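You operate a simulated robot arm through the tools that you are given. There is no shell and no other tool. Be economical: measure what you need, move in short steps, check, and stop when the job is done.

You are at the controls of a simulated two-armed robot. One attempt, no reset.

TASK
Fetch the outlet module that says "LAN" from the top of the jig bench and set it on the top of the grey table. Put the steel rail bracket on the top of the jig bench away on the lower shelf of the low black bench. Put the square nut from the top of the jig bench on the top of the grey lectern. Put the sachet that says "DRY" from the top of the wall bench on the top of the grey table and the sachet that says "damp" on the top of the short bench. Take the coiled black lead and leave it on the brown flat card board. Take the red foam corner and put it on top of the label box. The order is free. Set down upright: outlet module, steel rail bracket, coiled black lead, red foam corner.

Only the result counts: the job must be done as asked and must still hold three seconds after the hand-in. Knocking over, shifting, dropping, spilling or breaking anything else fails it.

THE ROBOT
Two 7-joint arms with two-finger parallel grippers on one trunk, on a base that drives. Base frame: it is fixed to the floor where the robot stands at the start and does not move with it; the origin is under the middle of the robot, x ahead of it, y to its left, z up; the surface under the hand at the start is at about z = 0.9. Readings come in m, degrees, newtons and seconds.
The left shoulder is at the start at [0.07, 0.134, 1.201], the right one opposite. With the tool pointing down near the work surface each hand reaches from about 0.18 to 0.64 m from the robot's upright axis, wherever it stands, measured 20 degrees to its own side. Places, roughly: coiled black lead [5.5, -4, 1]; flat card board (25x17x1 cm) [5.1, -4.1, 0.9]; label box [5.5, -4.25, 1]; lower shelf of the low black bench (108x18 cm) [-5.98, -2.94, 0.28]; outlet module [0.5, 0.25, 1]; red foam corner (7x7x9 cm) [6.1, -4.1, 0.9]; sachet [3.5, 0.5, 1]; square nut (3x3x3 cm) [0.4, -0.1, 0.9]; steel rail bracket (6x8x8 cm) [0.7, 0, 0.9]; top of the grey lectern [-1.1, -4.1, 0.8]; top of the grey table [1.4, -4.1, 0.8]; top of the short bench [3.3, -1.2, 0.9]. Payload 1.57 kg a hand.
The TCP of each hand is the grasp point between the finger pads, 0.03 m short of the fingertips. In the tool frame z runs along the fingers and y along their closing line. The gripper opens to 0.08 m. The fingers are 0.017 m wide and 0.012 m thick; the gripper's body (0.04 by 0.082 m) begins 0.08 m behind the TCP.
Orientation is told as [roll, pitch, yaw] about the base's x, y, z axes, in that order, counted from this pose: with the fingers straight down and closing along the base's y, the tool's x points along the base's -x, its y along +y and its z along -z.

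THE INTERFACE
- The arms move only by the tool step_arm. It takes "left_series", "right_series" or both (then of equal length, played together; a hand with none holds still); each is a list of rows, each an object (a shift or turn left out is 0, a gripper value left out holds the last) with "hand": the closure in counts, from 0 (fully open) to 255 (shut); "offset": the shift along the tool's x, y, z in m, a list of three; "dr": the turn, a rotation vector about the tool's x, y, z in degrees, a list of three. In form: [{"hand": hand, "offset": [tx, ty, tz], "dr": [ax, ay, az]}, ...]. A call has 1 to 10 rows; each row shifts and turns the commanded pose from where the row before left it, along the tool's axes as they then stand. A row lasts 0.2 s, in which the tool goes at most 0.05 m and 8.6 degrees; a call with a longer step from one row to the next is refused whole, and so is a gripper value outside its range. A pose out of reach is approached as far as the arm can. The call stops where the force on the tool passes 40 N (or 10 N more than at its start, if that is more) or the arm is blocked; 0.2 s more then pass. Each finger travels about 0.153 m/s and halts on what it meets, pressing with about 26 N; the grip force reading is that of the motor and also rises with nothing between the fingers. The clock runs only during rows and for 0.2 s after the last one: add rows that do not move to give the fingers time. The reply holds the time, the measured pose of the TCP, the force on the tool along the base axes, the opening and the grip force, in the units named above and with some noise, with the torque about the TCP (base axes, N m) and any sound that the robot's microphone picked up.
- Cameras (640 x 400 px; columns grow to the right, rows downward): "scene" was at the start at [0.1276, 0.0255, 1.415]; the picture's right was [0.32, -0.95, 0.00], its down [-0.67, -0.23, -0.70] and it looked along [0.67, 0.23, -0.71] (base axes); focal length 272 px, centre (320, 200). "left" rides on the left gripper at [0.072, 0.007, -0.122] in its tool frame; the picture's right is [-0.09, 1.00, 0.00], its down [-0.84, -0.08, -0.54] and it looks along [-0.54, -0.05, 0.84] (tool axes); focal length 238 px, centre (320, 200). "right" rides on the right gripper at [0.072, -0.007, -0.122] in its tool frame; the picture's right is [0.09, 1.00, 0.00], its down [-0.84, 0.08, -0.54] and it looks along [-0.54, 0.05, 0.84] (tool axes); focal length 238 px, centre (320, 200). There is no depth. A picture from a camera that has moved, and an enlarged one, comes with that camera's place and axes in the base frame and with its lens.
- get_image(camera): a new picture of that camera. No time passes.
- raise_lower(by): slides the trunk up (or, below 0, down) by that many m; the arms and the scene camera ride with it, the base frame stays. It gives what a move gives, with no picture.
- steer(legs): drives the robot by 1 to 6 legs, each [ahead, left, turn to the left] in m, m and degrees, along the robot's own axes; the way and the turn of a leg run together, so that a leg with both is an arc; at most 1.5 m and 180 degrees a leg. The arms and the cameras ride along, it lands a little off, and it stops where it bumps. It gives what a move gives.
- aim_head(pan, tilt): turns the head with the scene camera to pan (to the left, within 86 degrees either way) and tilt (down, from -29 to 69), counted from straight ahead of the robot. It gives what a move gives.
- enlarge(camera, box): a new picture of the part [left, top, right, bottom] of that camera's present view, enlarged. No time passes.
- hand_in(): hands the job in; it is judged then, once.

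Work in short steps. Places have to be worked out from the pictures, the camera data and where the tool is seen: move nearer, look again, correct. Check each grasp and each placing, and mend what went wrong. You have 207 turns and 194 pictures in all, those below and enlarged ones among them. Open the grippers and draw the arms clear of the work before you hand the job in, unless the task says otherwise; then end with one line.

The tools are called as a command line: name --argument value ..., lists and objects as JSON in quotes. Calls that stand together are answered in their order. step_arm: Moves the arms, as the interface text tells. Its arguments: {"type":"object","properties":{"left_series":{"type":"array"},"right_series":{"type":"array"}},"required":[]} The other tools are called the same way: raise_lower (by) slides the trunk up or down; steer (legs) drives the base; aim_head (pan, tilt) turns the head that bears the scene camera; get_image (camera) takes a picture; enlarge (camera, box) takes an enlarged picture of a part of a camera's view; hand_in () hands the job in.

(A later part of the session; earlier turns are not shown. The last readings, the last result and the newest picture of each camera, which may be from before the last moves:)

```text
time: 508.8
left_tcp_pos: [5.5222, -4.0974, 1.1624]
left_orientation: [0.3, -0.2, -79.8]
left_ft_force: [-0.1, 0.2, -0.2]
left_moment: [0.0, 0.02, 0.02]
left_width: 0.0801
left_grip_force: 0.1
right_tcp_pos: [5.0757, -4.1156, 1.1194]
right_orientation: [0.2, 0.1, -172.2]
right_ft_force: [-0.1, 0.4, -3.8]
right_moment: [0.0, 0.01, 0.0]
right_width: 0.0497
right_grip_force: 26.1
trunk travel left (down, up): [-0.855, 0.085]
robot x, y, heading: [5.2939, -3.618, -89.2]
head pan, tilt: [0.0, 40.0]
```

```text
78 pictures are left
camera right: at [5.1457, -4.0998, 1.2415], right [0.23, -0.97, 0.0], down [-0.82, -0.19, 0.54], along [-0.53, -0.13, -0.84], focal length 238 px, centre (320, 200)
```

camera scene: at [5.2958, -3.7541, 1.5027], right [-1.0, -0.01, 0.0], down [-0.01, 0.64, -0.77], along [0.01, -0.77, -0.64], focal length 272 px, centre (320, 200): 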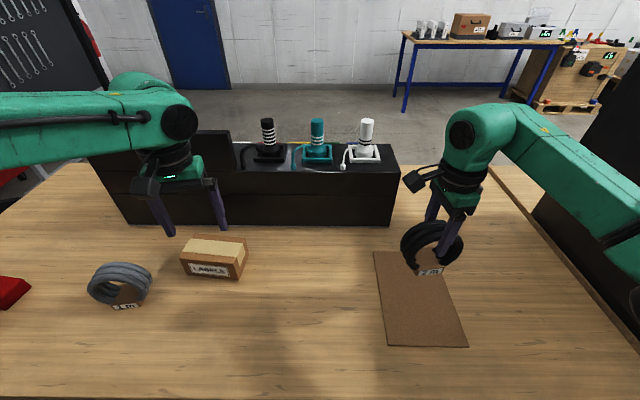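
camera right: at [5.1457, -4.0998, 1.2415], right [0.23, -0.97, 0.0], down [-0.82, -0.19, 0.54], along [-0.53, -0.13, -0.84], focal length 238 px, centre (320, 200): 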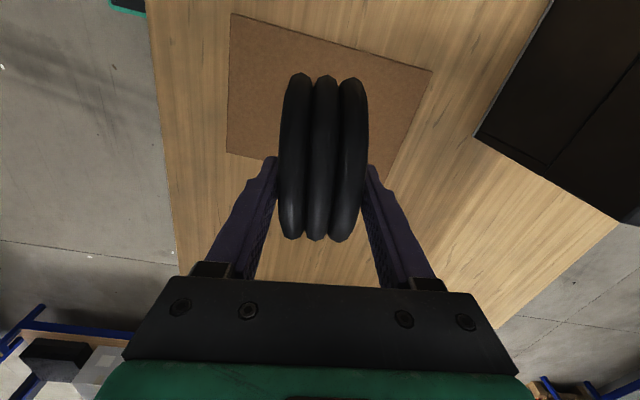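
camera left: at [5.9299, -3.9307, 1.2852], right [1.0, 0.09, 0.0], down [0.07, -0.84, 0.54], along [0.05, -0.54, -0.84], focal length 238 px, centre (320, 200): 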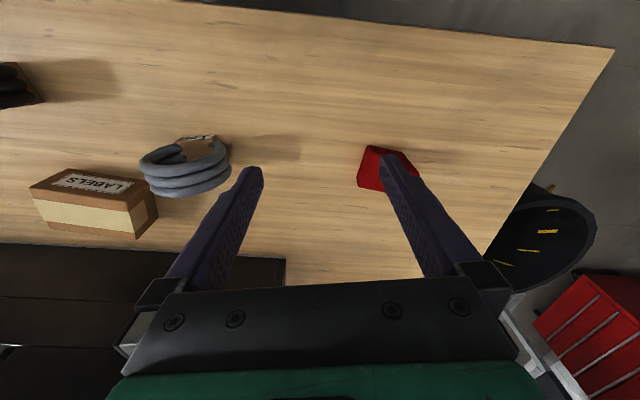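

Card centre is (5.075,-4.12): the lead is right over it. Lower to contact (expected TCP ≈1.01).

step_arm --right_series '[{"offset": [0, 0, 0.04]}, {"offset": [0, 0, 0.035]}, {"offset": [0, 0, 0.015]}, {"offset": [0, 0, 0.006]}, {"offset": [0, 0, 0.004]}, {"offset": [0, 0, 0.003]}, {"offset": [0, 0, 0.003]}, {"offset": [0, 0, 0.003]}, {}]'

enlarge --camera "scene" --box '[340, 200, 500, 350]'

```text
time: 510.8
left_tcp_pos: [5.5195, -4.0978, 1.1627]
left_orientation: [0.3, -0.2, -79.8]
left_ft_force: [0.2, 0.1, -0.9]
left_moment: [0.0, 0.0, -0.04]
left_width: 0.0799
left_grip_force: 0.1
right_tcp_pos: [5.0746, -4.1151, 1.0101]
right_orientation: [0.1, 0.1, -172.2]
right_ft_force: [0.1, 0.3, -3.1]
right_moment: [0.0, 0.02, -0.02]
right_width: 0.0497
right_grip_force: 26.0
trunk travel left (down, up): [-0.855, 0.085]
robot x, y, heading: [5.2905, -3.6188, -89.1]
head pan, tilt: [0.0, 40.0]
```

```text
2.67 times, centred on (420, 275) of scene
camera zoom: at [5.2937, -3.7546, 1.5026], right [-1.0, -0.01, 0.0], down [-0.01, 0.64, -0.77], along [0.01, -0.77, -0.64], focal length 726 px, centre (53, 0)
```

zoom: 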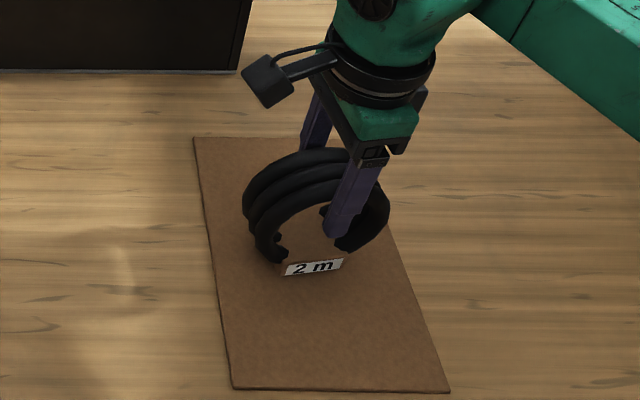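

Not yet touching (weight still carried). A few more millimetres.

step_arm --right_series '[{"offset": [0, 0, 0.003]}, {"offset": [0, 0, 0.002]}, {"offset": [0, 0, 0.002]}, {"offset": [0, 0, 0.002]}, {"offset": [0, 0, 0.002]}, {}]'

```text
time: 512.2
left_tcp_pos: [5.5227, -4.0969, 1.1648]
left_orientation: [0.2, -0.4, -79.8]
left_ft_force: [0.3, 0.9, 0.6]
left_moment: [0.0, -0.01, 0.02]
left_width: 0.0804
left_grip_force: 0.0
right_tcp_pos: [5.0762, -4.1136, 1.0012]
right_orientation: [0.5, 0.1, -172.2]
right_ft_force: [-2.5, -5.3, 20.8]
right_moment: [0.13, -0.04, 0.0]
right_width: 0.0496
right_grip_force: 26.0
trunk travel left (down, up): [-0.855, 0.085]
robot x, y, heading: [5.295, -3.6156, -89.7]
head pan, tilt: [0.0, 40.0]
```

Contact (≈21 N). Back off 1 mm, release, and lift straight up.

step_arm --right_series '[{"offset": [0, 0, -0.001]}, {"hand": 0}, {"hand": 0}, {}, {"offset": [0, 0, -0.03]}, {"offset": [0, 0, -0.045]}, {"offset": [0, 0, -0.045]}, {"offset": [0, 0, -0.045]}, {}]'

enlarge --camera "scene" --box '[340, 200, 500, 350]'

```text
time: 514.2
left_tcp_pos: [5.5209, -4.0978, 1.1623]
left_orientation: [0.3, -0.3, -79.8]
left_ft_force: [-0.3, 0.0, -0.4]
left_moment: [-0.01, -0.03, 0.01]
left_width: 0.08
left_grip_force: 0.0
right_tcp_pos: [5.0732, -4.1155, 1.1678]
right_orientation: [0.4, 0.2, -172.3]
right_ft_force: [0.9, 0.4, 0.4]
right_moment: [0.05, -0.02, 0.0]
right_width: 0.0801
right_grip_force: 0.0
trunk travel left (down, up): [-0.855, 0.085]
robot x, y, heading: [5.2944, -3.6165, -89.5]
head pan, tilt: [0.0, 40.0]
```

```text
2.67 times, centred on (420, 275) of scene
camera zoom: at [5.2939, -3.754, 1.5027], right [-1.0, -0.01, 0.0], down [-0.01, 0.64, -0.77], along [0.01, -0.77, -0.64], focal length 726 px, centre (53, 0)
```

zoom: 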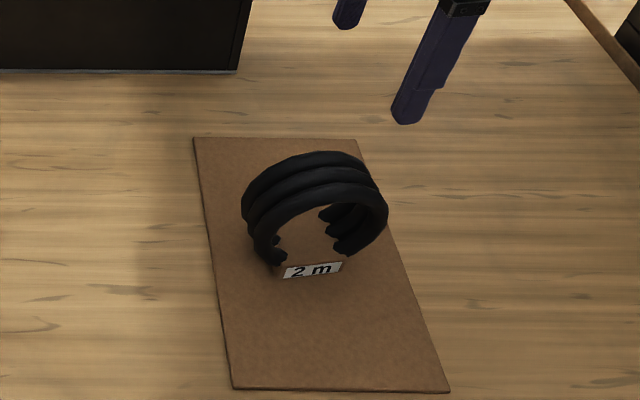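

The lead stands on the card. Now drive left 0.54 m for the red foam corner and look with the left camera.

steer --legs '[[0, 0.52, 0]]'

get_image --camera "left"

aim_head --pan 15 --tilt 50

get_image --camera "scene"

```text
time: 517.2
left_tcp_pos: [6.037, -4.0919, 1.1635]
left_orientation: [0.3, -0.2, -79.8]
left_ft_force: [0.2, -0.7, 0.0]
left_moment: [-0.01, 0.0, 0.06]
left_width: 0.0801
left_grip_force: 0.1
right_tcp_pos: [5.5907, -4.1092, 1.167]
right_orientation: [0.3, 0.3, -172.1]
right_ft_force: [-0.1, 0.7, -0.5]
right_moment: [-0.04, -0.02, 0.03]
right_width: 0.0801
right_grip_force: 0.0
trunk travel left (down, up): [-0.855, 0.085]
robot x, y, heading: [5.808, -3.6109, -89.2]
head pan, tilt: [0.0, 40.0]
```

```text
75 pictures are left
camera left: at [6.0305, -4.0201, 1.2855], right [1.0, 0.09, 0.01], down [0.07, -0.84, 0.54], along [0.05, -0.54, -0.84], focal length 238 px, centre (320, 200)
```

left: 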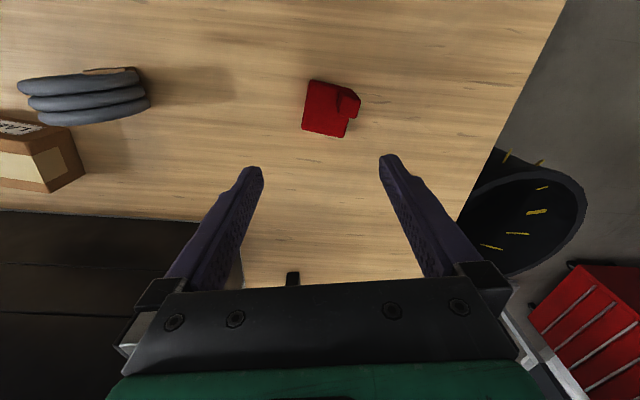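

```text
time: 518.0
left_tcp_pos: [6.038, -4.0924, 1.1617]
left_orientation: [0.3, -0.1, -79.8]
left_ft_force: [0.4, 0.9, -0.5]
left_moment: [0.0, -0.02, 0.02]
left_width: 0.0801
left_grip_force: 0.0
right_tcp_pos: [5.5912, -4.1103, 1.1668]
right_orientation: [0.3, 0.2, -172.1]
right_ft_force: [-0.2, 0.8, -0.3]
right_moment: [-0.02, -0.03, 0.02]
right_width: 0.08
right_grip_force: 0.0
trunk travel left (down, up): [-0.855, 0.085]
robot x, y, heading: [5.8061, -3.6134, -89.4]
head pan, tilt: [15.0, 50.0]
```

```text
74 pictures are left
camera scene: at [5.831, -3.7374, 1.4886], right [-0.96, -0.27, 0.0], down [-0.21, 0.74, -0.64], along [0.17, -0.62, -0.77], focal length 272 px, centre (320, 200)
```

scene: 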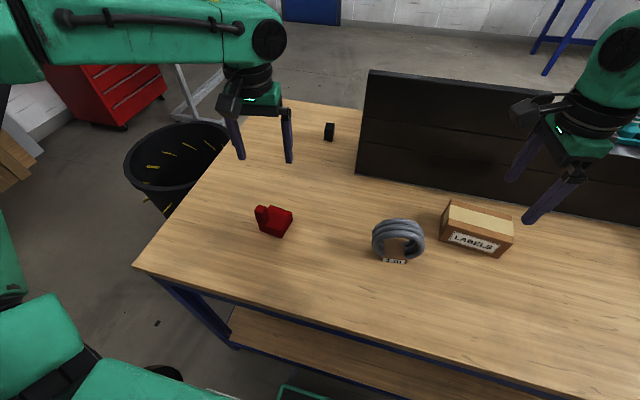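

enlarge --camera "left" --box '[280, 60, 380, 150]'

enlarge --camera "scene" --box '[230, 190, 320, 250]'

```text
4.44 times, centred on (330, 105) of left
camera zoom: at [6.0324, -4.02, 1.2851], right [1.0, 0.09, 0.0], down [0.07, -0.84, 0.54], along [0.05, -0.54, -0.84], focal length 1059 px, centre (276, 622)
```

zoom: 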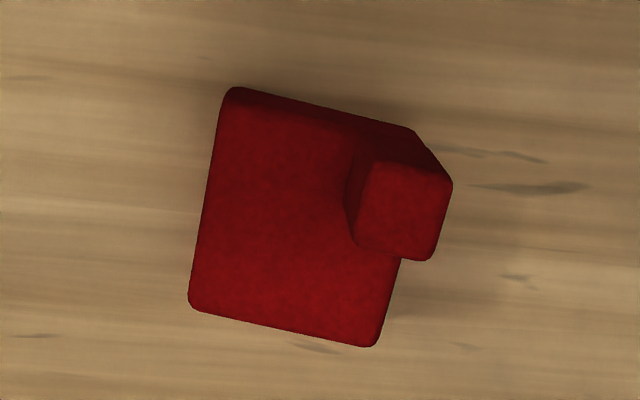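

```text
6.67 times, centred on (275, 220) of scene
camera zoom: at [5.831, -3.7374, 1.4886], right [-0.96, -0.27, 0.0], down [-0.21, 0.74, -0.64], along [0.17, -0.62, -0.77], focal length 1814 px, centre (620, 67)
```

zoom: 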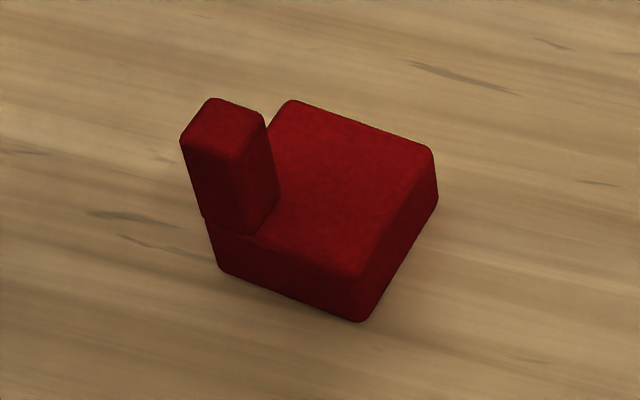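

The foam is a 7×7 slab with a ~3 cm post (top z≈0.99) at its +x/+y corner, centre of post ≈(6.073,-4.078), yaw ≈-7°. I'll grip the post: rotate the left tool by -17°, shift, and descend above it.

step_arm --left_series '[{"dr": [0, 0, 8.5]}, {"dr": [0, 0, 8.5]}, {"offset": [0.018, 0.033, 0]}, {"offset": [0, 0, 0.045]}, {"offset": [0, 0, 0.045]}, {"offset": [0, 0, 0.02]}, {}]'

get_image --camera "left"

enlarge --camera "scene" --box '[210, 140, 330, 250]'

```text
time: 519.6
left_tcp_pos: [6.0746, -4.078, 1.0533]
left_orientation: [0.3, -0.1, -96.8]
left_ft_force: [0.4, 0.7, -0.4]
left_moment: [-0.01, 0.0, 0.0]
left_width: 0.08
left_grip_force: 0.0
right_tcp_pos: [5.5914, -4.1087, 1.1654]
right_orientation: [0.4, 0.2, -172.1]
right_ft_force: [-0.1, 0.0, 0.3]
right_moment: [-0.02, 0.0, 0.0]
right_width: 0.0797
right_grip_force: 0.1
trunk travel left (down, up): [-0.855, 0.085]
robot x, y, heading: [5.8104, -3.6109, -89.4]
head pan, tilt: [15.0, 50.0]
```

```text
71 pictures are left
camera left: at [6.0891, -4.0066, 1.1754], right [0.98, -0.21, 0.01], down [-0.18, -0.82, 0.54], along [-0.11, -0.53, -0.84], focal length 238 px, centre (320, 200)
```

left: 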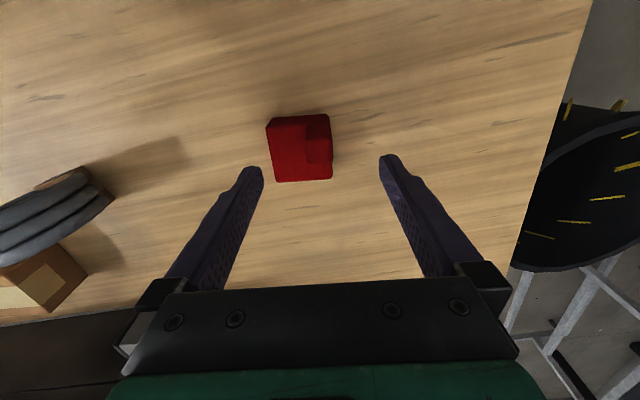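

```text
3.64 times, centred on (270, 195) of scene
camera zoom: at [5.8307, -3.7369, 1.4886], right [-0.96, -0.27, 0.0], down [-0.21, 0.74, -0.64], along [0.17, -0.62, -0.77], focal length 990 px, centre (502, 218)
```

zoom: 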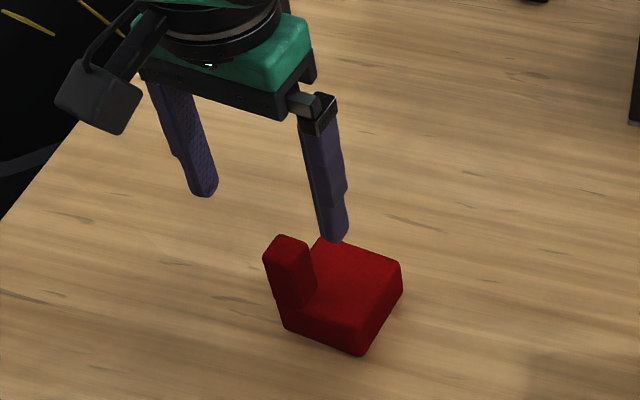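

Aligned with the post. Descend 7.6 cm and close.

step_arm --left_series '[{"offset": [0.005, 0, 0.03]}, {"offset": [0, 0, 0.03]}, {"offset": [0, 0, 0.016]}, {}]'

enlarge --camera "scene" --box '[210, 140, 330, 250]'

enlarge --camera "left" --box '[220, 100, 420, 250]'

```text
time: 520.6
left_tcp_pos: [6.074, -4.0736, 0.9767]
left_orientation: [0.3, -0.1, -96.8]
left_ft_force: [1.5, 0.1, -0.4]
left_moment: [0.0, 0.0, -0.01]
left_width: 0.0799
left_grip_force: 0.0
right_tcp_pos: [5.5905, -4.1086, 1.1674]
right_orientation: [0.2, 0.2, -172.1]
right_ft_force: [-0.4, -0.2, -0.4]
right_moment: [0.01, -0.01, 0.01]
right_width: 0.0801
right_grip_force: 0.1
trunk travel left (down, up): [-0.855, 0.085]
robot x, y, heading: [5.8072, -3.6097, -89.2]
head pan, tilt: [15.0, 50.0]
```

```text
3.64 times, centred on (270, 195) of scene
camera zoom: at [5.8308, -3.737, 1.4886], right [-0.96, -0.27, 0.0], down [-0.21, 0.74, -0.64], along [0.17, -0.62, -0.77], focal length 990 px, centre (502, 218)
```

zoom: 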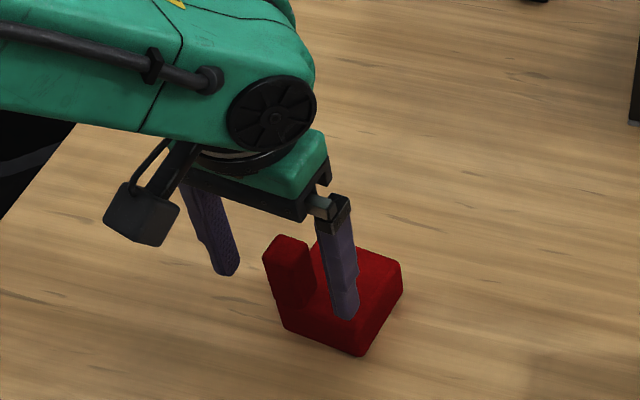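

```text
2.67 times, centred on (320, 175) of left
camera zoom: at [6.0895, -4.0026, 1.0992], right [0.98, -0.21, 0.01], down [-0.18, -0.82, 0.54], along [-0.11, -0.53, -0.84], focal length 636 px, centre (320, 267)
```

zoom: 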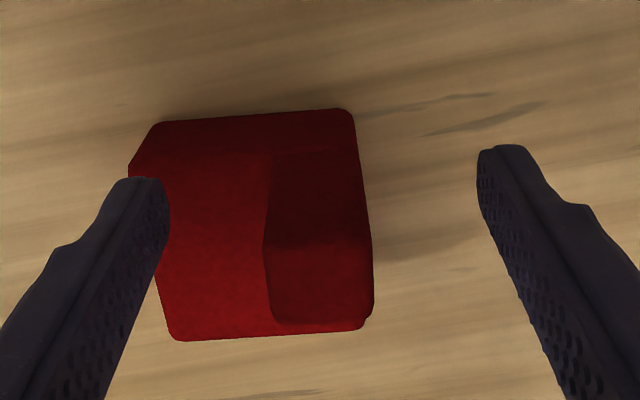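

Good. Close on the post and lift.

step_arm --left_series '[{"hand": 255}, {"hand": 255}, {"hand": 255}, {}, {"offset": [0, 0, -0.02]}, {"offset": [0, 0, -0.04]}, {"offset": [0, 0, -0.045]}, {"offset": [0, 0, -0.045]}, {}]'

get_image --camera "left"

enlarge --camera "scene" --box '[190, 80, 350, 240]'

```text
time: 522.6
left_tcp_pos: [6.0721, -4.0737, 1.1273]
left_orientation: [0.4, -0.2, -96.8]
left_ft_force: [0.8, 0.0, -0.5]
left_moment: [0.04, -0.04, -0.03]
left_width: 0.0232
left_grip_force: 26.1
right_tcp_pos: [5.5904, -4.1091, 1.1671]
right_orientation: [0.3, 0.2, -172.1]
right_ft_force: [-0.1, -0.3, 0.3]
right_moment: [-0.01, 0.01, 0.01]
right_width: 0.08
right_grip_force: 0.0
trunk travel left (down, up): [-0.855, 0.085]
robot x, y, heading: [5.8133, -3.6105, -89.4]
head pan, tilt: [15.0, 50.0]
```

```text
67 pictures are left
camera left: at [6.0891, -4.0029, 1.2496], right [0.98, -0.21, 0.01], down [-0.18, -0.82, 0.54], along [-0.11, -0.53, -0.84], focal length 238 px, centre (320, 200)
```

left: 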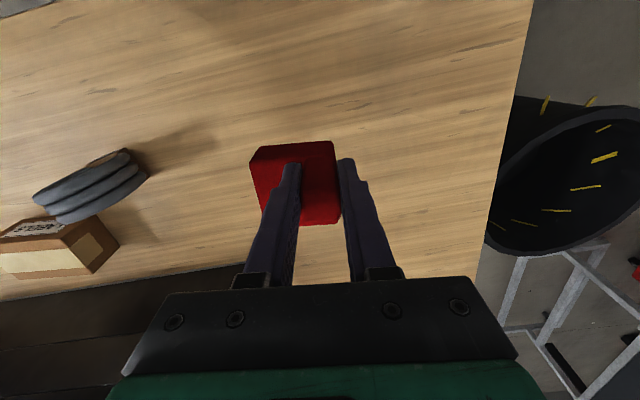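

```text
2.50 times, centred on (270, 160) of scene
camera zoom: at [5.8309, -3.7376, 1.4885], right [-0.96, -0.27, 0.0], down [-0.21, 0.74, -0.64], along [0.17, -0.62, -0.77], focal length 680 px, centre (445, 300)
```

zoom: 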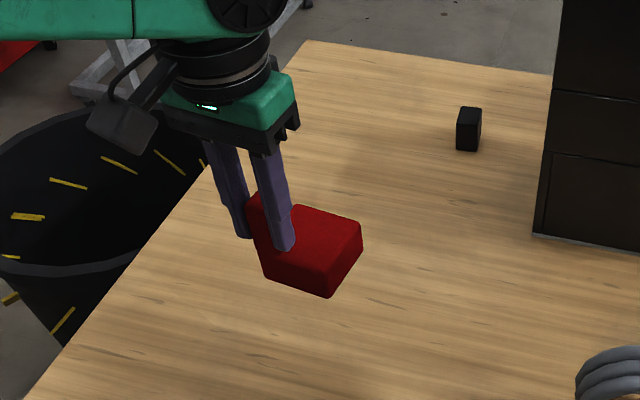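

Foam held by the post. Raise it 5 cm more, pull the right hand back, and drive toward the label box.

step_arm --left_series '[{"offset": [0, 0, -0.025]}, {"offset": [0, 0, -0.025]}, {}]' --right_series '[{"offset": [0, -0.045, -0.02]}, {"offset": [0, -0.045, -0.02]}, {}]'

steer --legs '[[0.105, -0.48, 0]]'

get_image --camera "left"

get_image --camera "scene"

```text
time: 523.4
left_tcp_pos: [6.0734, -4.0756, 1.1761]
left_orientation: [0.4, 0.0, -96.7]
left_ft_force: [1.1, -0.2, -0.2]
left_moment: [0.05, 0.0, 0.01]
left_width: 0.0231
left_grip_force: 25.9
right_tcp_pos: [5.579, -4.0203, 1.2055]
right_orientation: [0.2, 0.2, -172.0]
right_ft_force: [-0.4, -0.9, -1.1]
right_moment: [0.02, 0.01, -0.02]
right_width: 0.08
right_grip_force: 0.1
trunk travel left (down, up): [-0.855, 0.085]
robot x, y, heading: [5.8074, -3.6129, -89.3]
head pan, tilt: [15.0, 50.0]
```

```text
time: 526.3
left_tcp_pos: [5.5923, -4.155, 1.1767]
left_orientation: [0.3, -0.2, -97.4]
left_ft_force: [2.5, 2.4, -0.2]
left_moment: [-0.15, 0.19, 0.01]
left_width: 0.0228
left_grip_force: 26.3
right_tcp_pos: [5.0979, -4.0949, 1.2054]
right_orientation: [0.3, 0.2, -172.7]
right_ft_force: [0.8, -1.9, 0.5]
right_moment: [0.17, 0.16, -0.01]
right_width: 0.0801
right_grip_force: 0.1
trunk travel left (down, up): [-0.855, 0.085]
robot x, y, heading: [5.3275, -3.6924, -89.8]
head pan, tilt: [15.0, 50.0]
```

```text
65 pictures are left
camera left: at [5.6085, -4.0839, 1.2996], right [0.98, -0.22, 0.01], down [-0.19, -0.82, 0.54], along [-0.11, -0.53, -0.84], focal length 238 px, centre (320, 200)
```

left: 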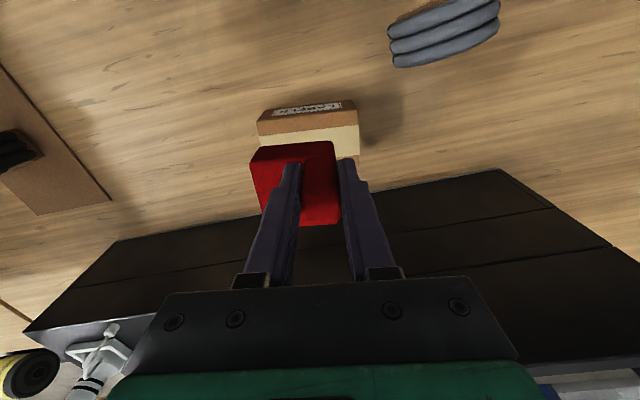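

```text
64 pictures are left
camera scene: at [5.3533, -3.816, 1.4886], right [-0.97, -0.26, 0.0], down [-0.2, 0.74, -0.64], along [0.17, -0.62, -0.77], focal length 272 px, centre (320, 200)
```

scene: 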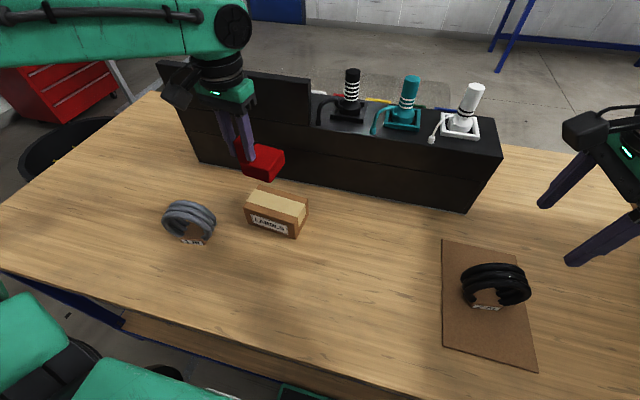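

Enlarge the box for an accurate position.

enlarge --camera "scene" --box '[220, 130, 340, 250]'

enlarge --camera "left" --box '[230, 80, 390, 240]'

```text
3.33 times, centred on (280, 190) of scene
camera zoom: at [5.3533, -3.816, 1.4886], right [-0.97, -0.26, 0.0], down [-0.2, 0.74, -0.64], along [0.17, -0.62, -0.77], focal length 907 px, centre (453, 233)
```

zoom: 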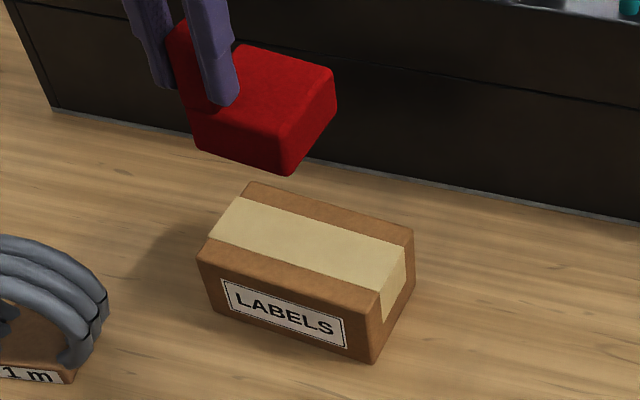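

```text
2.50 times, centred on (310, 160) of left
camera zoom: at [5.6085, -4.0839, 1.2996], right [0.98, -0.22, 0.01], down [-0.19, -0.82, 0.54], along [-0.11, -0.53, -0.84], focal length 596 px, centre (345, 300)
```

zoom: 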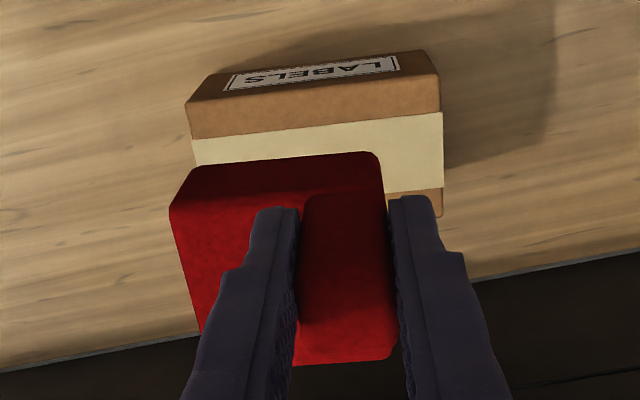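

Box top: z≈0.963, centre (5.572,-4.200). Shift so the slab centre lands there, descend, and finish with small steps.

step_arm --left_series '[{"offset": [-0.0254, 0.005, 0]}, {"offset": [0, 0, 0.04]}, {"offset": [0, 0, 0.04]}, {"offset": [0, 0, 0.03]}, {}]'

enlarge --camera "scene" --box '[220, 130, 340, 250]'

enlarge --camera "left" --box '[230, 80, 390, 240]'

```text
time: 527.5
left_tcp_pos: [5.5955, -4.1806, 1.0672]
left_orientation: [0.2, -0.2, -97.3]
left_ft_force: [-0.1, -0.2, 0.2]
left_moment: [-0.01, -0.04, 0.02]
left_width: 0.023
left_grip_force: 26.2
right_tcp_pos: [5.0971, -4.095, 1.2064]
right_orientation: [0.2, 0.2, -172.7]
right_ft_force: [-1.1, -0.6, -0.1]
right_moment: [0.03, -0.03, -0.03]
right_width: 0.0801
right_grip_force: 0.0
trunk travel left (down, up): [-0.855, 0.085]
robot x, y, heading: [5.329, -3.6887, -90.2]
head pan, tilt: [15.0, 50.0]
```

```text
3.33 times, centred on (280, 190) of scene
camera zoom: at [5.3529, -3.8159, 1.4886], right [-0.97, -0.26, 0.0], down [-0.2, 0.74, -0.64], along [0.17, -0.62, -0.77], focal length 907 px, centre (453, 233)
```

zoom: 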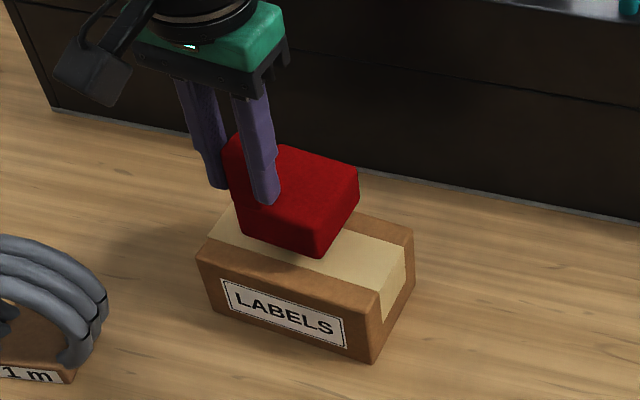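

```text
2.50 times, centred on (310, 160) of left
camera zoom: at [5.6112, -4.1097, 1.1889], right [0.98, -0.22, 0.01], down [-0.19, -0.82, 0.54], along [-0.11, -0.53, -0.84], focal length 596 px, centre (345, 300)
```

zoom: 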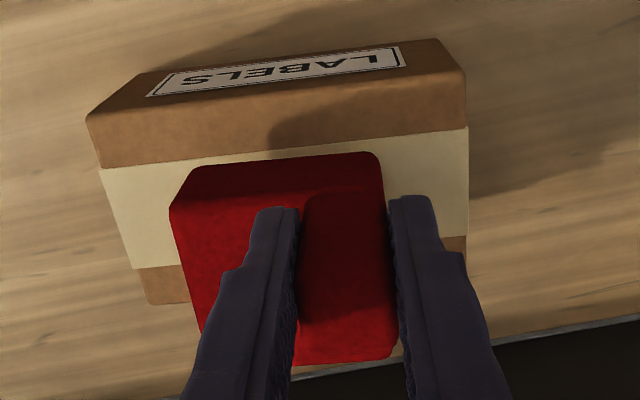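

Slightly too far back; shift +y by 6 mm, then lower in small steps.

step_arm --left_series '[{"offset": [0.006, 0, 0.01]}, {"offset": [0, 0, 0.006]}, {"offset": [0, 0, 0.004]}, {"offset": [0, 0, 0.003]}, {"offset": [0, 0, 0.003]}, {"offset": [0, 0, 0.002]}, {}]'

enlarge --camera "scene" --box '[220, 130, 340, 250]'

```text
time: 529.1
left_tcp_pos: [5.5956, -4.1725, 1.0432]
left_orientation: [0.4, -0.7, -97.4]
left_ft_force: [6.9, -4.4, 37.4]
left_moment: [-0.16, 0.17, 0.08]
left_width: 0.0233
left_grip_force: 26.1
right_tcp_pos: [5.096, -4.0915, 1.2083]
right_orientation: [0.4, 0.2, -172.7]
right_ft_force: [-0.3, -0.3, -0.3]
right_moment: [0.0, -0.03, 0.01]
right_width: 0.08
right_grip_force: 0.1
trunk travel left (down, up): [-0.855, 0.085]
robot x, y, heading: [5.3351, -3.6897, -90.1]
head pan, tilt: [15.0, 50.0]
```

```text
3.33 times, centred on (280, 190) of scene
camera zoom: at [5.3518, -3.8111, 1.4892], right [-0.97, -0.26, 0.0], down [-0.2, 0.74, -0.65], along [0.17, -0.62, -0.76], focal length 907 px, centre (453, 233)
```

zoom: 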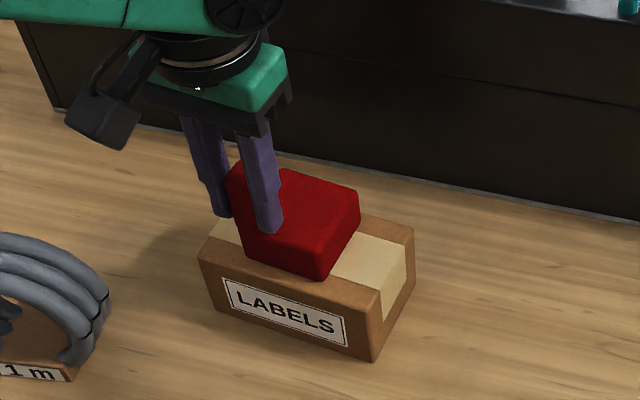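

Contact made. Relax 3 mm, open, and lift.

step_arm --left_series '[{"offset": [0, 0, -0.003]}, {"hand": 120}, {"hand": 60}, {"hand": 0}, {"offset": [0, 0, -0.03]}, {"offset": [0, 0, -0.045]}, {"offset": [0, 0, -0.045]}, {"offset": [0, 0, -0.02]}, {}]'

enlarge --camera "scene" --box '[220, 130, 340, 250]'

```text
time: 531.1
left_tcp_pos: [5.5953, -4.1748, 1.1829]
left_orientation: [0.2, -0.1, -97.5]
left_ft_force: [0.0, 0.7, -0.7]
left_moment: [0.0, -0.02, -0.02]
left_width: 0.0799
left_grip_force: 0.1
right_tcp_pos: [5.0977, -4.0951, 1.206]
right_orientation: [0.3, 0.2, -172.7]
right_ft_force: [-0.1, -0.5, -0.3]
right_moment: [-0.03, 0.03, 0.01]
right_width: 0.0802
right_grip_force: 0.0
trunk travel left (down, up): [-0.855, 0.085]
robot x, y, heading: [5.3348, -3.6936, -89.9]
head pan, tilt: [15.0, 50.0]
```

```text
3.33 times, centred on (280, 190) of scene
camera zoom: at [5.353, -3.8158, 1.4886], right [-0.97, -0.26, 0.0], down [-0.2, 0.74, -0.64], along [0.17, -0.62, -0.77], focal length 907 px, centre (453, 233)
```

zoom: 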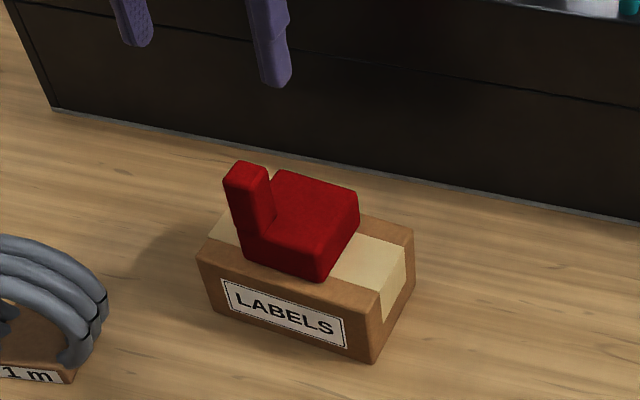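

Foam corner rests upright on the label box. Back off, restore the right wrist, turn north and survey.

steer --legs '[[-0.6, 0, 0], [0, 0, -150]]'

step_arm --right_series '[{"dr": [0, 0, -8.4]}, {"dr": [0, 0, -8.4]}, {"dr": [0, 0, -8.4]}, {"dr": [0, 0, -8.4]}, {"dr": [0, 0, -8.4]}, {"dr": [0, 0, -8.4]}, {"dr": [0, 0, -8.4]}, {"dr": [0, 0, -8.4]}, {"dr": [0, 0, -8.4]}, {"dr": [0, 0, -7]}]'

aim_head --pan 0 --tilt 15

get_image --camera "scene"

```text
time: 540.7
left_tcp_pos: [4.8595, -2.8016, 1.1818]
left_orientation: [0.3, -0.1, 112.9]
left_ft_force: [0.0, 0.0, 0.2]
left_moment: [-0.01, 0.0, 0.02]
left_width: 0.0798
left_grip_force: 0.0
right_tcp_pos: [5.3298, -2.621, 1.2056]
right_orientation: [0.3, 0.3, 37.4]
right_ft_force: [0.8, -0.6, 0.1]
right_moment: [-0.01, 0.0, 0.0]
right_width: 0.0797
right_grip_force: 0.0
trunk travel left (down, up): [-0.855, 0.085]
robot x, y, heading: [5.3304, -3.0917, 120.4]
head pan, tilt: [15.0, 50.0]
```

```text
time: 542.9
left_tcp_pos: [4.8605, -2.8023, 1.182]
left_orientation: [0.3, -0.1, 112.9]
left_ft_force: [-0.2, 0.1, 0.0]
left_moment: [0.06, -0.03, 0.03]
left_width: 0.08
left_grip_force: 0.1
right_tcp_pos: [5.3298, -2.6213, 1.2065]
right_orientation: [0.2, -0.1, 120.2]
right_ft_force: [0.1, 0.5, 0.2]
right_moment: [0.0, 0.02, -0.01]
right_width: 0.0801
right_grip_force: 0.0
trunk travel left (down, up): [-0.855, 0.085]
robot x, y, heading: [5.3327, -3.0862, 120.2]
head pan, tilt: [15.0, 50.0]
```

```text
time: 543.9
left_tcp_pos: [4.8601, -2.802, 1.1827]
left_orientation: [0.4, -0.1, 112.8]
left_ft_force: [0.3, 0.4, -1.2]
left_moment: [0.01, 0.0, -0.02]
left_width: 0.0801
left_grip_force: 0.1
right_tcp_pos: [5.3292, -2.6206, 1.2055]
right_orientation: [0.2, -0.2, 120.0]
right_ft_force: [0.0, 0.8, -0.3]
right_moment: [0.03, 0.01, -0.01]
right_width: 0.0799
right_grip_force: 0.1
trunk travel left (down, up): [-0.855, 0.085]
robot x, y, heading: [5.3311, -3.09, 120.0]
head pan, tilt: [0.0, 15.0]
```

```text
57 pictures are left
camera scene: at [5.2582, -2.9647, 1.5422], right [0.86, 0.5, 0.0], down [0.13, -0.22, -0.97], along [-0.49, 0.83, -0.26], focal length 272 px, centre (320, 200)
```

scene: 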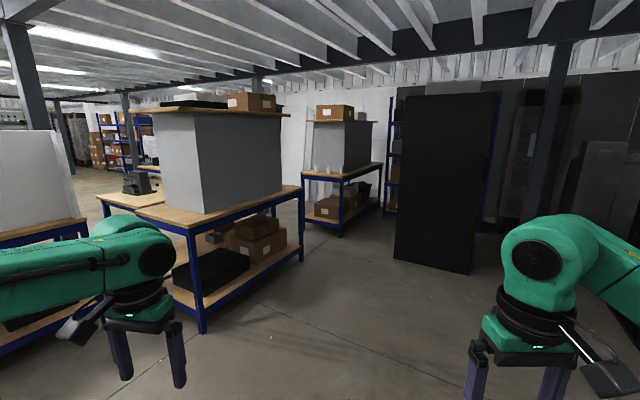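

Now I see the free corridor: rack at x≥4.5, short bench corner (3.65,-0.53), wall bench end y≈0.29. Drive with heading 90°: to (4.19,-0.89), (4.0,-0.21), then west to x≈3.4.

steer --legs '[[0, 0, -30], [1.1, 0.57, 0], [1.1, 0.57, 0], [0.68, 0.2, 0], [0, 0.58, 0]]'

aim_head --pan 0 --tilt 45

get_image --camera "scene"

```text
time: 563.9
left_tcp_pos: [3.1791, 0.2951, 1.1829]
left_orientation: [0.4, -0.1, 81.5]
left_ft_force: [0.2, -0.6, 0.6]
left_moment: [0.01, 0.04, 0.01]
left_width: 0.0798
left_grip_force: 0.2
right_tcp_pos: [3.6741, 0.209, 1.2049]
right_orientation: [0.3, -0.2, 88.9]
right_ft_force: [0.8, -0.7, 1.2]
right_moment: [-0.01, -0.04, 0.01]
right_width: 0.08
right_grip_force: 0.0
trunk travel left (down, up): [-0.855, 0.085]
robot x, y, heading: [3.4267, -0.1915, 89.3]
head pan, tilt: [0.0, 15.0]
```

```text
time: 564.8
left_tcp_pos: [3.1779, 0.2953, 1.1822]
left_orientation: [0.3, -0.1, 81.6]
left_ft_force: [-0.8, -0.4, 0.0]
left_moment: [0.04, -0.02, -0.02]
left_width: 0.0801
left_grip_force: 0.1
right_tcp_pos: [3.6727, 0.2082, 1.2067]
right_orientation: [0.2, -0.2, 88.9]
right_ft_force: [0.0, -0.5, 0.1]
right_moment: [-0.02, 0.01, 0.03]
right_width: 0.0798
right_grip_force: 0.1
trunk travel left (down, up): [-0.855, 0.085]
robot x, y, heading: [3.4315, -0.1943, 89.0]
head pan, tilt: [0.0, 45.0]
```

```text
56 pictures are left
camera scene: at [3.4336, -0.0618, 1.4955], right [1.0, -0.02, 0.0], down [-0.01, -0.71, -0.71], along [0.01, 0.71, -0.71], focal length 272 px, centre (320, 200)
```

scene: 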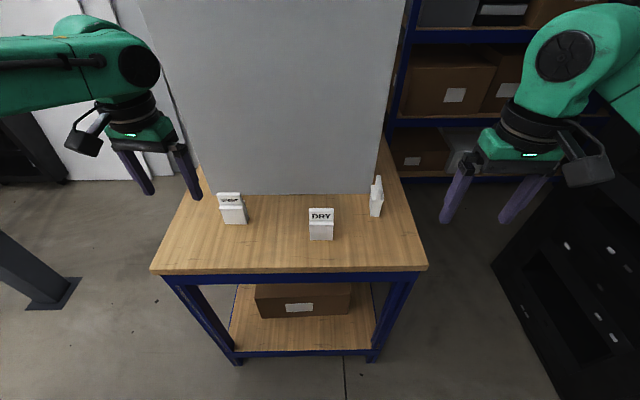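

Excellent: "DRY" is the middle one. Enlarge all three to read their labels.

enlarge --camera "scene" --box '[200, 165, 400, 265]'

get_image --camera "right"

```text
3.20 times, centred on (300, 215) of scene
camera zoom: at [3.4336, -0.0618, 1.4955], right [1.0, -0.02, 0.0], down [-0.01, -0.71, -0.71], along [0.01, 0.71, -0.71], focal length 871 px, centre (384, 152)
```

zoom: 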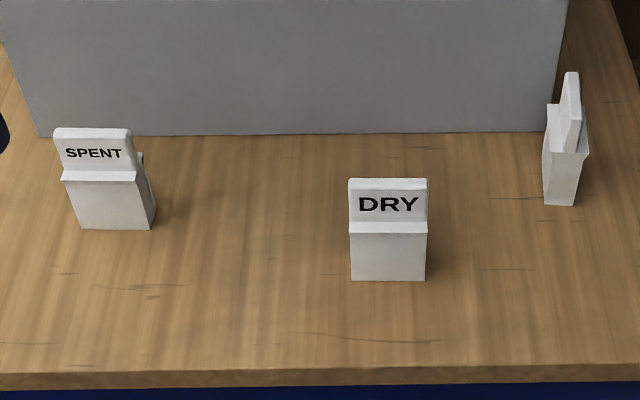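

```text
54 pictures are left
camera right: at [3.678, 0.1338, 1.3272], right [-1.0, -0.07, 0.0], down [-0.06, 0.84, 0.55], along [-0.04, 0.54, -0.84], focal length 238 px, centre (320, 200)
```

right: 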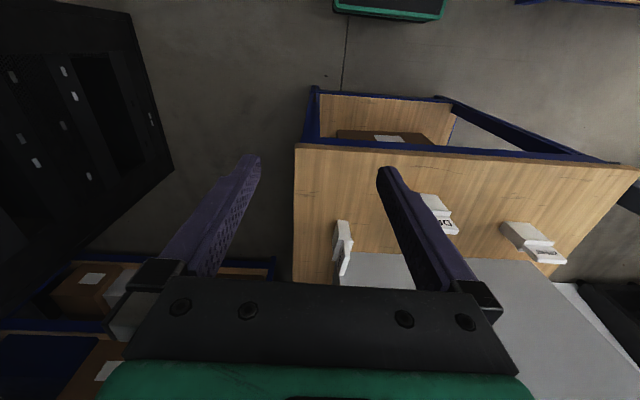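

The labels read SPENT (left), DRY (middle); the right one (edge-on at ≈(3.60,0.49)) must be "damp". Drive forward 0.2 m and use the right camera above it to confirm.

steer --legs '[[0.2, 0, 0]]'

get_image --camera "right"

```text
time: 566.4
left_tcp_pos: [3.1801, 0.491, 1.1825]
left_orientation: [0.3, -0.3, 81.6]
left_ft_force: [1.0, -0.5, -0.3]
left_moment: [0.02, -0.02, 0.01]
left_width: 0.0801
left_grip_force: 0.2
right_tcp_pos: [3.6776, 0.4026, 1.2069]
right_orientation: [0.2, -0.4, 88.9]
right_ft_force: [0.1, 0.0, 0.9]
right_moment: [0.01, 0.0, 0.01]
right_width: 0.0802
right_grip_force: 0.2
trunk travel left (down, up): [-0.855, 0.085]
robot x, y, heading: [3.4327, 0.0058, 89.3]
head pan, tilt: [0.0, 45.0]
```

```text
53 pictures are left
camera right: at [3.6816, 0.3282, 1.3284], right [-1.0, -0.07, 0.0], down [-0.06, 0.83, 0.55], along [-0.04, 0.55, -0.84], focal length 238 px, centre (320, 200)
```

right: 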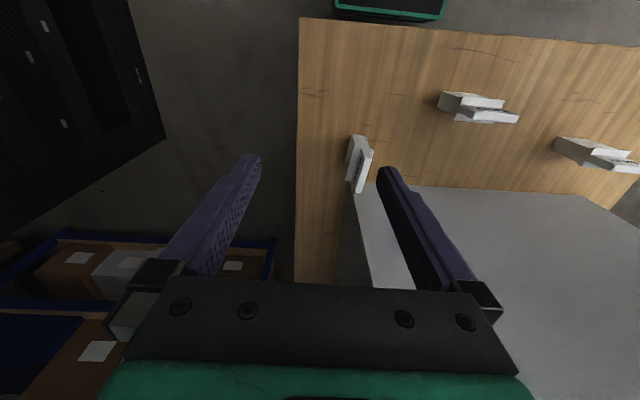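

enlarge --camera "right" --box '[325, 125, 405, 205]'

```text
5.00 times, centred on (365, 165) of right
camera zoom: at [3.6816, 0.3282, 1.3284], right [-1.0, -0.07, 0.0], down [-0.06, 0.83, 0.55], along [-0.04, 0.55, -0.84], focal length 1192 px, centre (95, 375)
```

zoom: 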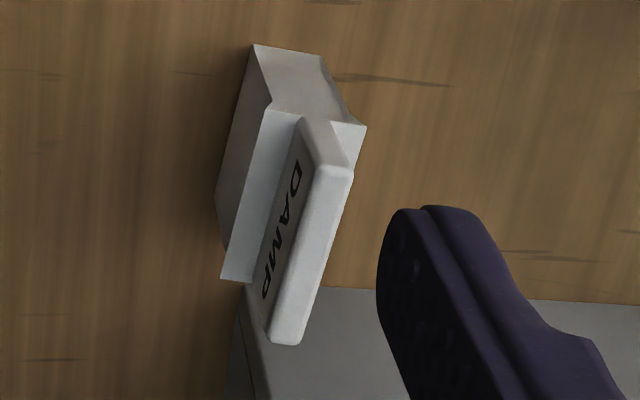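

Confirmed "DAMP" at ≈(3.606,0.487), yaw -7°. Align the right hand over it and descend partway.

step_arm --right_series '[{"dr": [0, 0, 6]}, {"offset": [-0.022, 0.027, 0]}, {"offset": [-0.022, 0.027, 0]}, {"offset": [-0.02, 0.027, 0]}, {"offset": [0, 0, 0.045]}, {"offset": [0, 0, 0.045]}, {"offset": [0, 0, 0.045]}, {}]'

get_image --camera "right"

```text
time: 568.2
left_tcp_pos: [3.1818, 0.493, 1.183]
left_orientation: [0.3, -0.1, 81.6]
left_ft_force: [-0.5, 0.1, 0.0]
left_moment: [0.0, -0.02, 0.02]
left_width: 0.0799
left_grip_force: 0.0
right_tcp_pos: [3.6027, 0.48, 1.0697]
right_orientation: [0.2, -0.2, 82.9]
right_ft_force: [0.1, -0.8, -1.0]
right_moment: [-0.02, 0.02, -0.02]
right_width: 0.0799
right_grip_force: 0.1
trunk travel left (down, up): [-0.855, 0.085]
robot x, y, heading: [3.4379, 0.0043, 89.0]
head pan, tilt: [0.0, 45.0]
```

```text
51 pictures are left
camera right: at [3.6003, 0.4059, 1.1917], right [-1.0, 0.03, 0.0], down [0.03, 0.84, 0.55], along [0.01, 0.55, -0.84], focal length 238 px, centre (320, 200)
```

right: 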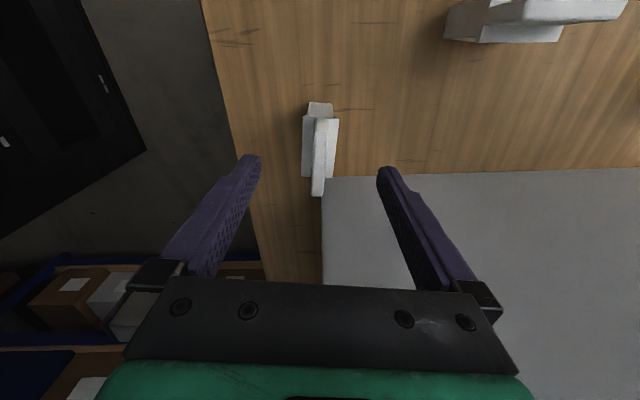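

Well centred. Descend to z≈0.95, close, lift.

step_arm --right_series '[{"offset": [0, 0, 0.045]}, {"offset": [0, 0, 0.045]}, {"offset": [0, 0, 0.03]}, {"hand": 255}, {"hand": 255}, {"hand": 255}, {}, {"offset": [0, 0, -0.04]}, {"offset": [0, 0, -0.045]}, {"offset": [0, 0, -0.045]}]'

get_image --camera "right"

```text
time: 570.4
left_tcp_pos: [3.1799, 0.4934, 1.1831]
left_orientation: [0.3, -0.1, 81.6]
left_ft_force: [0.4, 0.7, 0.0]
left_moment: [-0.02, -0.04, 0.01]
left_width: 0.0799
left_grip_force: 0.0
right_tcp_pos: [3.6026, 0.4785, 1.0823]
right_orientation: [0.2, -0.1, 82.9]
right_ft_force: [0.4, -1.2, -0.6]
right_moment: [0.0, -0.02, -0.02]
right_width: 0.0332
right_grip_force: 25.9
trunk travel left (down, up): [-0.855, 0.085]
robot x, y, heading: [3.4331, 0.0009, 88.8]
head pan, tilt: [0.0, 45.0]
```

```text
50 pictures are left
camera right: at [3.6007, 0.4055, 1.204], right [-1.0, 0.03, 0.0], down [0.03, 0.84, 0.54], along [0.01, 0.54, -0.84], focal length 238 px, centre (320, 200)
```

right: 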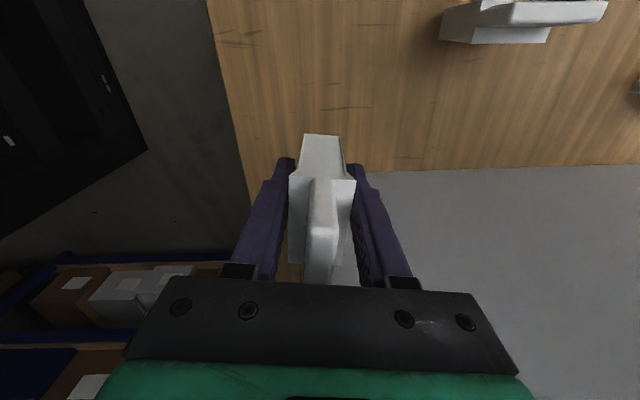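

DAMP is held. Move the right hand up and aside; pull the left hand back from the cabinet and rotate it toward 179° for gripping DRY along y.

step_arm --right_series '[{"offset": [0.03, -0.03, -0.02]}, {"offset": [0.03, -0.03, -0.02]}, {"offset": [0.03, -0.03, -0.02]}, {"offset": [0.03, -0.03, -0.02]}, {"offset": [0.02, -0.03, 0]}, {}, {}, {}, {}, {}]' --left_series '[{"offset": [0.04, 0, 0]}, {"offset": [0.04, 0, 0]}, {"offset": [0.04, 0, 0], "dr": [0, 0, -8]}, {"dr": [0, 0, -8.5]}, {"dr": [0, 0, -8.5]}, {"dr": [0, 0, -8.5]}, {"dr": [0, 0, -8.5]}, {"dr": [0, 0, -8.5]}, {"dr": [0, 0, -8.5]}, {"dr": [0, 0, -8.5]}]'

step_arm --left_series '[{"dr": [0, 0, -8.5]}, {"dr": [0, 0, -8.5]}, {"dr": [0, 0, -8.5]}, {"dr": [0, 0, -4]}, {"offset": [0.045, 0, 0]}, {"offset": [0.045, 0, 0]}, {}]'

get_image --camera "left"

```text
time: 572.6
left_tcp_pos: [3.1632, 0.3758, 1.1821]
left_orientation: [0.1, -0.3, 149.3]
left_ft_force: [0.5, 0.0, 0.1]
left_moment: [0.02, 0.0, 0.02]
left_width: 0.0799
left_grip_force: 0.0
right_tcp_pos: [3.7348, 0.3219, 1.1598]
right_orientation: [0.2, -0.2, 82.9]
right_ft_force: [-0.6, 0.4, -1.5]
right_moment: [-0.01, -0.01, 0.04]
right_width: 0.0338
right_grip_force: 26.1
trunk travel left (down, up): [-0.855, 0.085]
robot x, y, heading: [3.4345, 0.008, 89.0]
head pan, tilt: [0.0, 45.0]
```

```text
time: 574.2
left_tcp_pos: [3.2548, 0.374, 1.1817]
left_orientation: [0.0, -0.2, 178.7]
left_ft_force: [0.5, 0.0, 0.8]
left_moment: [0.03, -0.03, 0.01]
left_width: 0.0799
left_grip_force: 0.1
right_tcp_pos: [3.7337, 0.322, 1.1613]
right_orientation: [0.2, -0.2, 82.9]
right_ft_force: [-0.1, 0.0, -0.4]
right_moment: [0.0, 0.0, -0.02]
right_width: 0.0334
right_grip_force: 25.9
trunk travel left (down, up): [-0.855, 0.085]
robot x, y, heading: [3.4322, 0.0065, 89.1]
head pan, tilt: [0.0, 45.0]
```

```text
49 pictures are left
camera left: at [3.3267, 0.3645, 1.3034], right [-0.12, -0.99, 0.0], down [-0.83, 0.1, 0.55], along [-0.54, 0.06, -0.84], focal length 238 px, centre (320, 200)
```

left: 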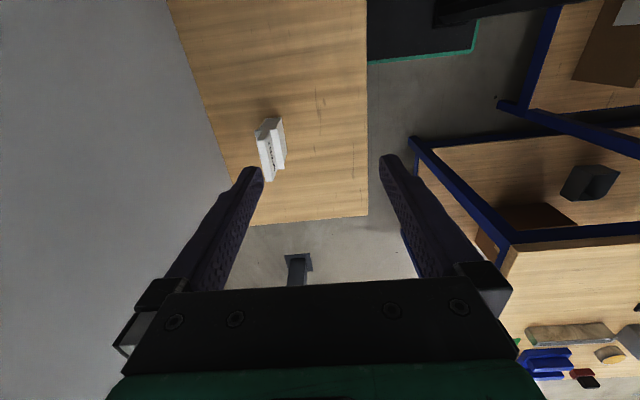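

That view shows SPENT; DRY lies further +x. Move the left hand over DRY (≈(3.443,0.397)) and look.

step_arm --left_series '[{"offset": [0.047, -0.007, 0]}, {"offset": [0.047, -0.007, 0]}, {"offset": [0.047, -0.007, 0]}, {"offset": [0.046, -0.006, 0]}, {"offset": [0, 0, 0.045]}, {"offset": [0, 0, 0.035]}, {}]'

get_image --camera "left"

get_image --camera "scene"

```text
time: 575.8
left_tcp_pos: [3.3938, 0.396, 1.102]
left_orientation: [0.0, -0.2, 178.4]
left_ft_force: [0.1, 0.4, -0.1]
left_moment: [-0.01, -0.01, 0.04]
left_width: 0.0802
left_grip_force: 0.1
left hand out of reach, approached as far as the arm can: row 4, 6
right_tcp_pos: [3.735, 0.3223, 1.1599]
right_orientation: [0.3, -0.2, 82.9]
right_ft_force: [-0.5, 0.6, -0.5]
right_moment: [0.01, 0.05, -0.02]
right_width: 0.0334
right_grip_force: 26.1
trunk travel left (down, up): [-0.855, 0.085]
robot x, y, heading: [3.4343, 0.0061, 89.0]
head pan, tilt: [0.0, 45.0]
```

```text
48 pictures are left
camera left: at [3.4659, 0.3875, 1.2245], right [-0.12, -0.99, 0.0], down [-0.83, 0.1, 0.54], along [-0.54, 0.07, -0.84], focal length 238 px, centre (320, 200)
```

left: 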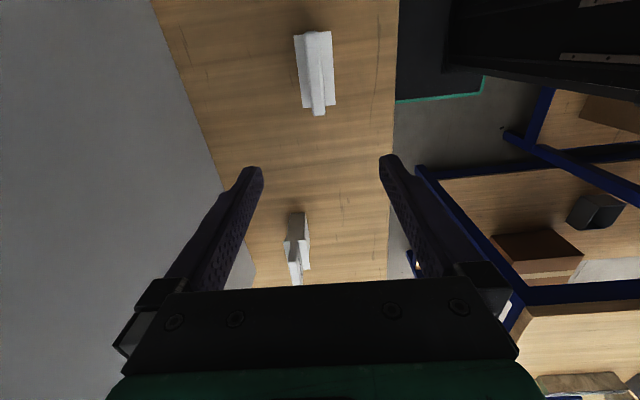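

```text
47 pictures are left
camera scene: at [3.4375, 0.1367, 1.4955], right [1.0, -0.02, 0.0], down [-0.01, -0.71, -0.71], along [0.01, 0.71, -0.71], focal length 272 px, centre (320, 200)
```

scene: 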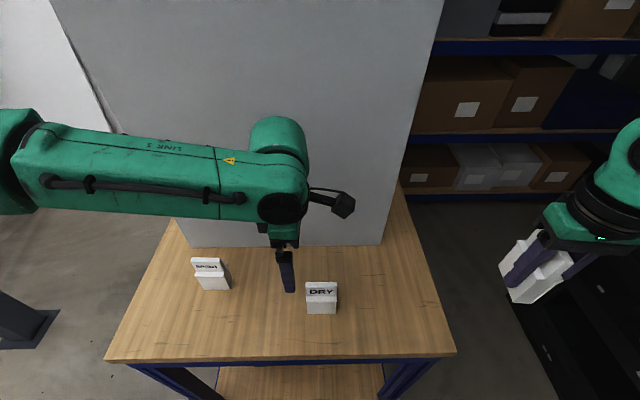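

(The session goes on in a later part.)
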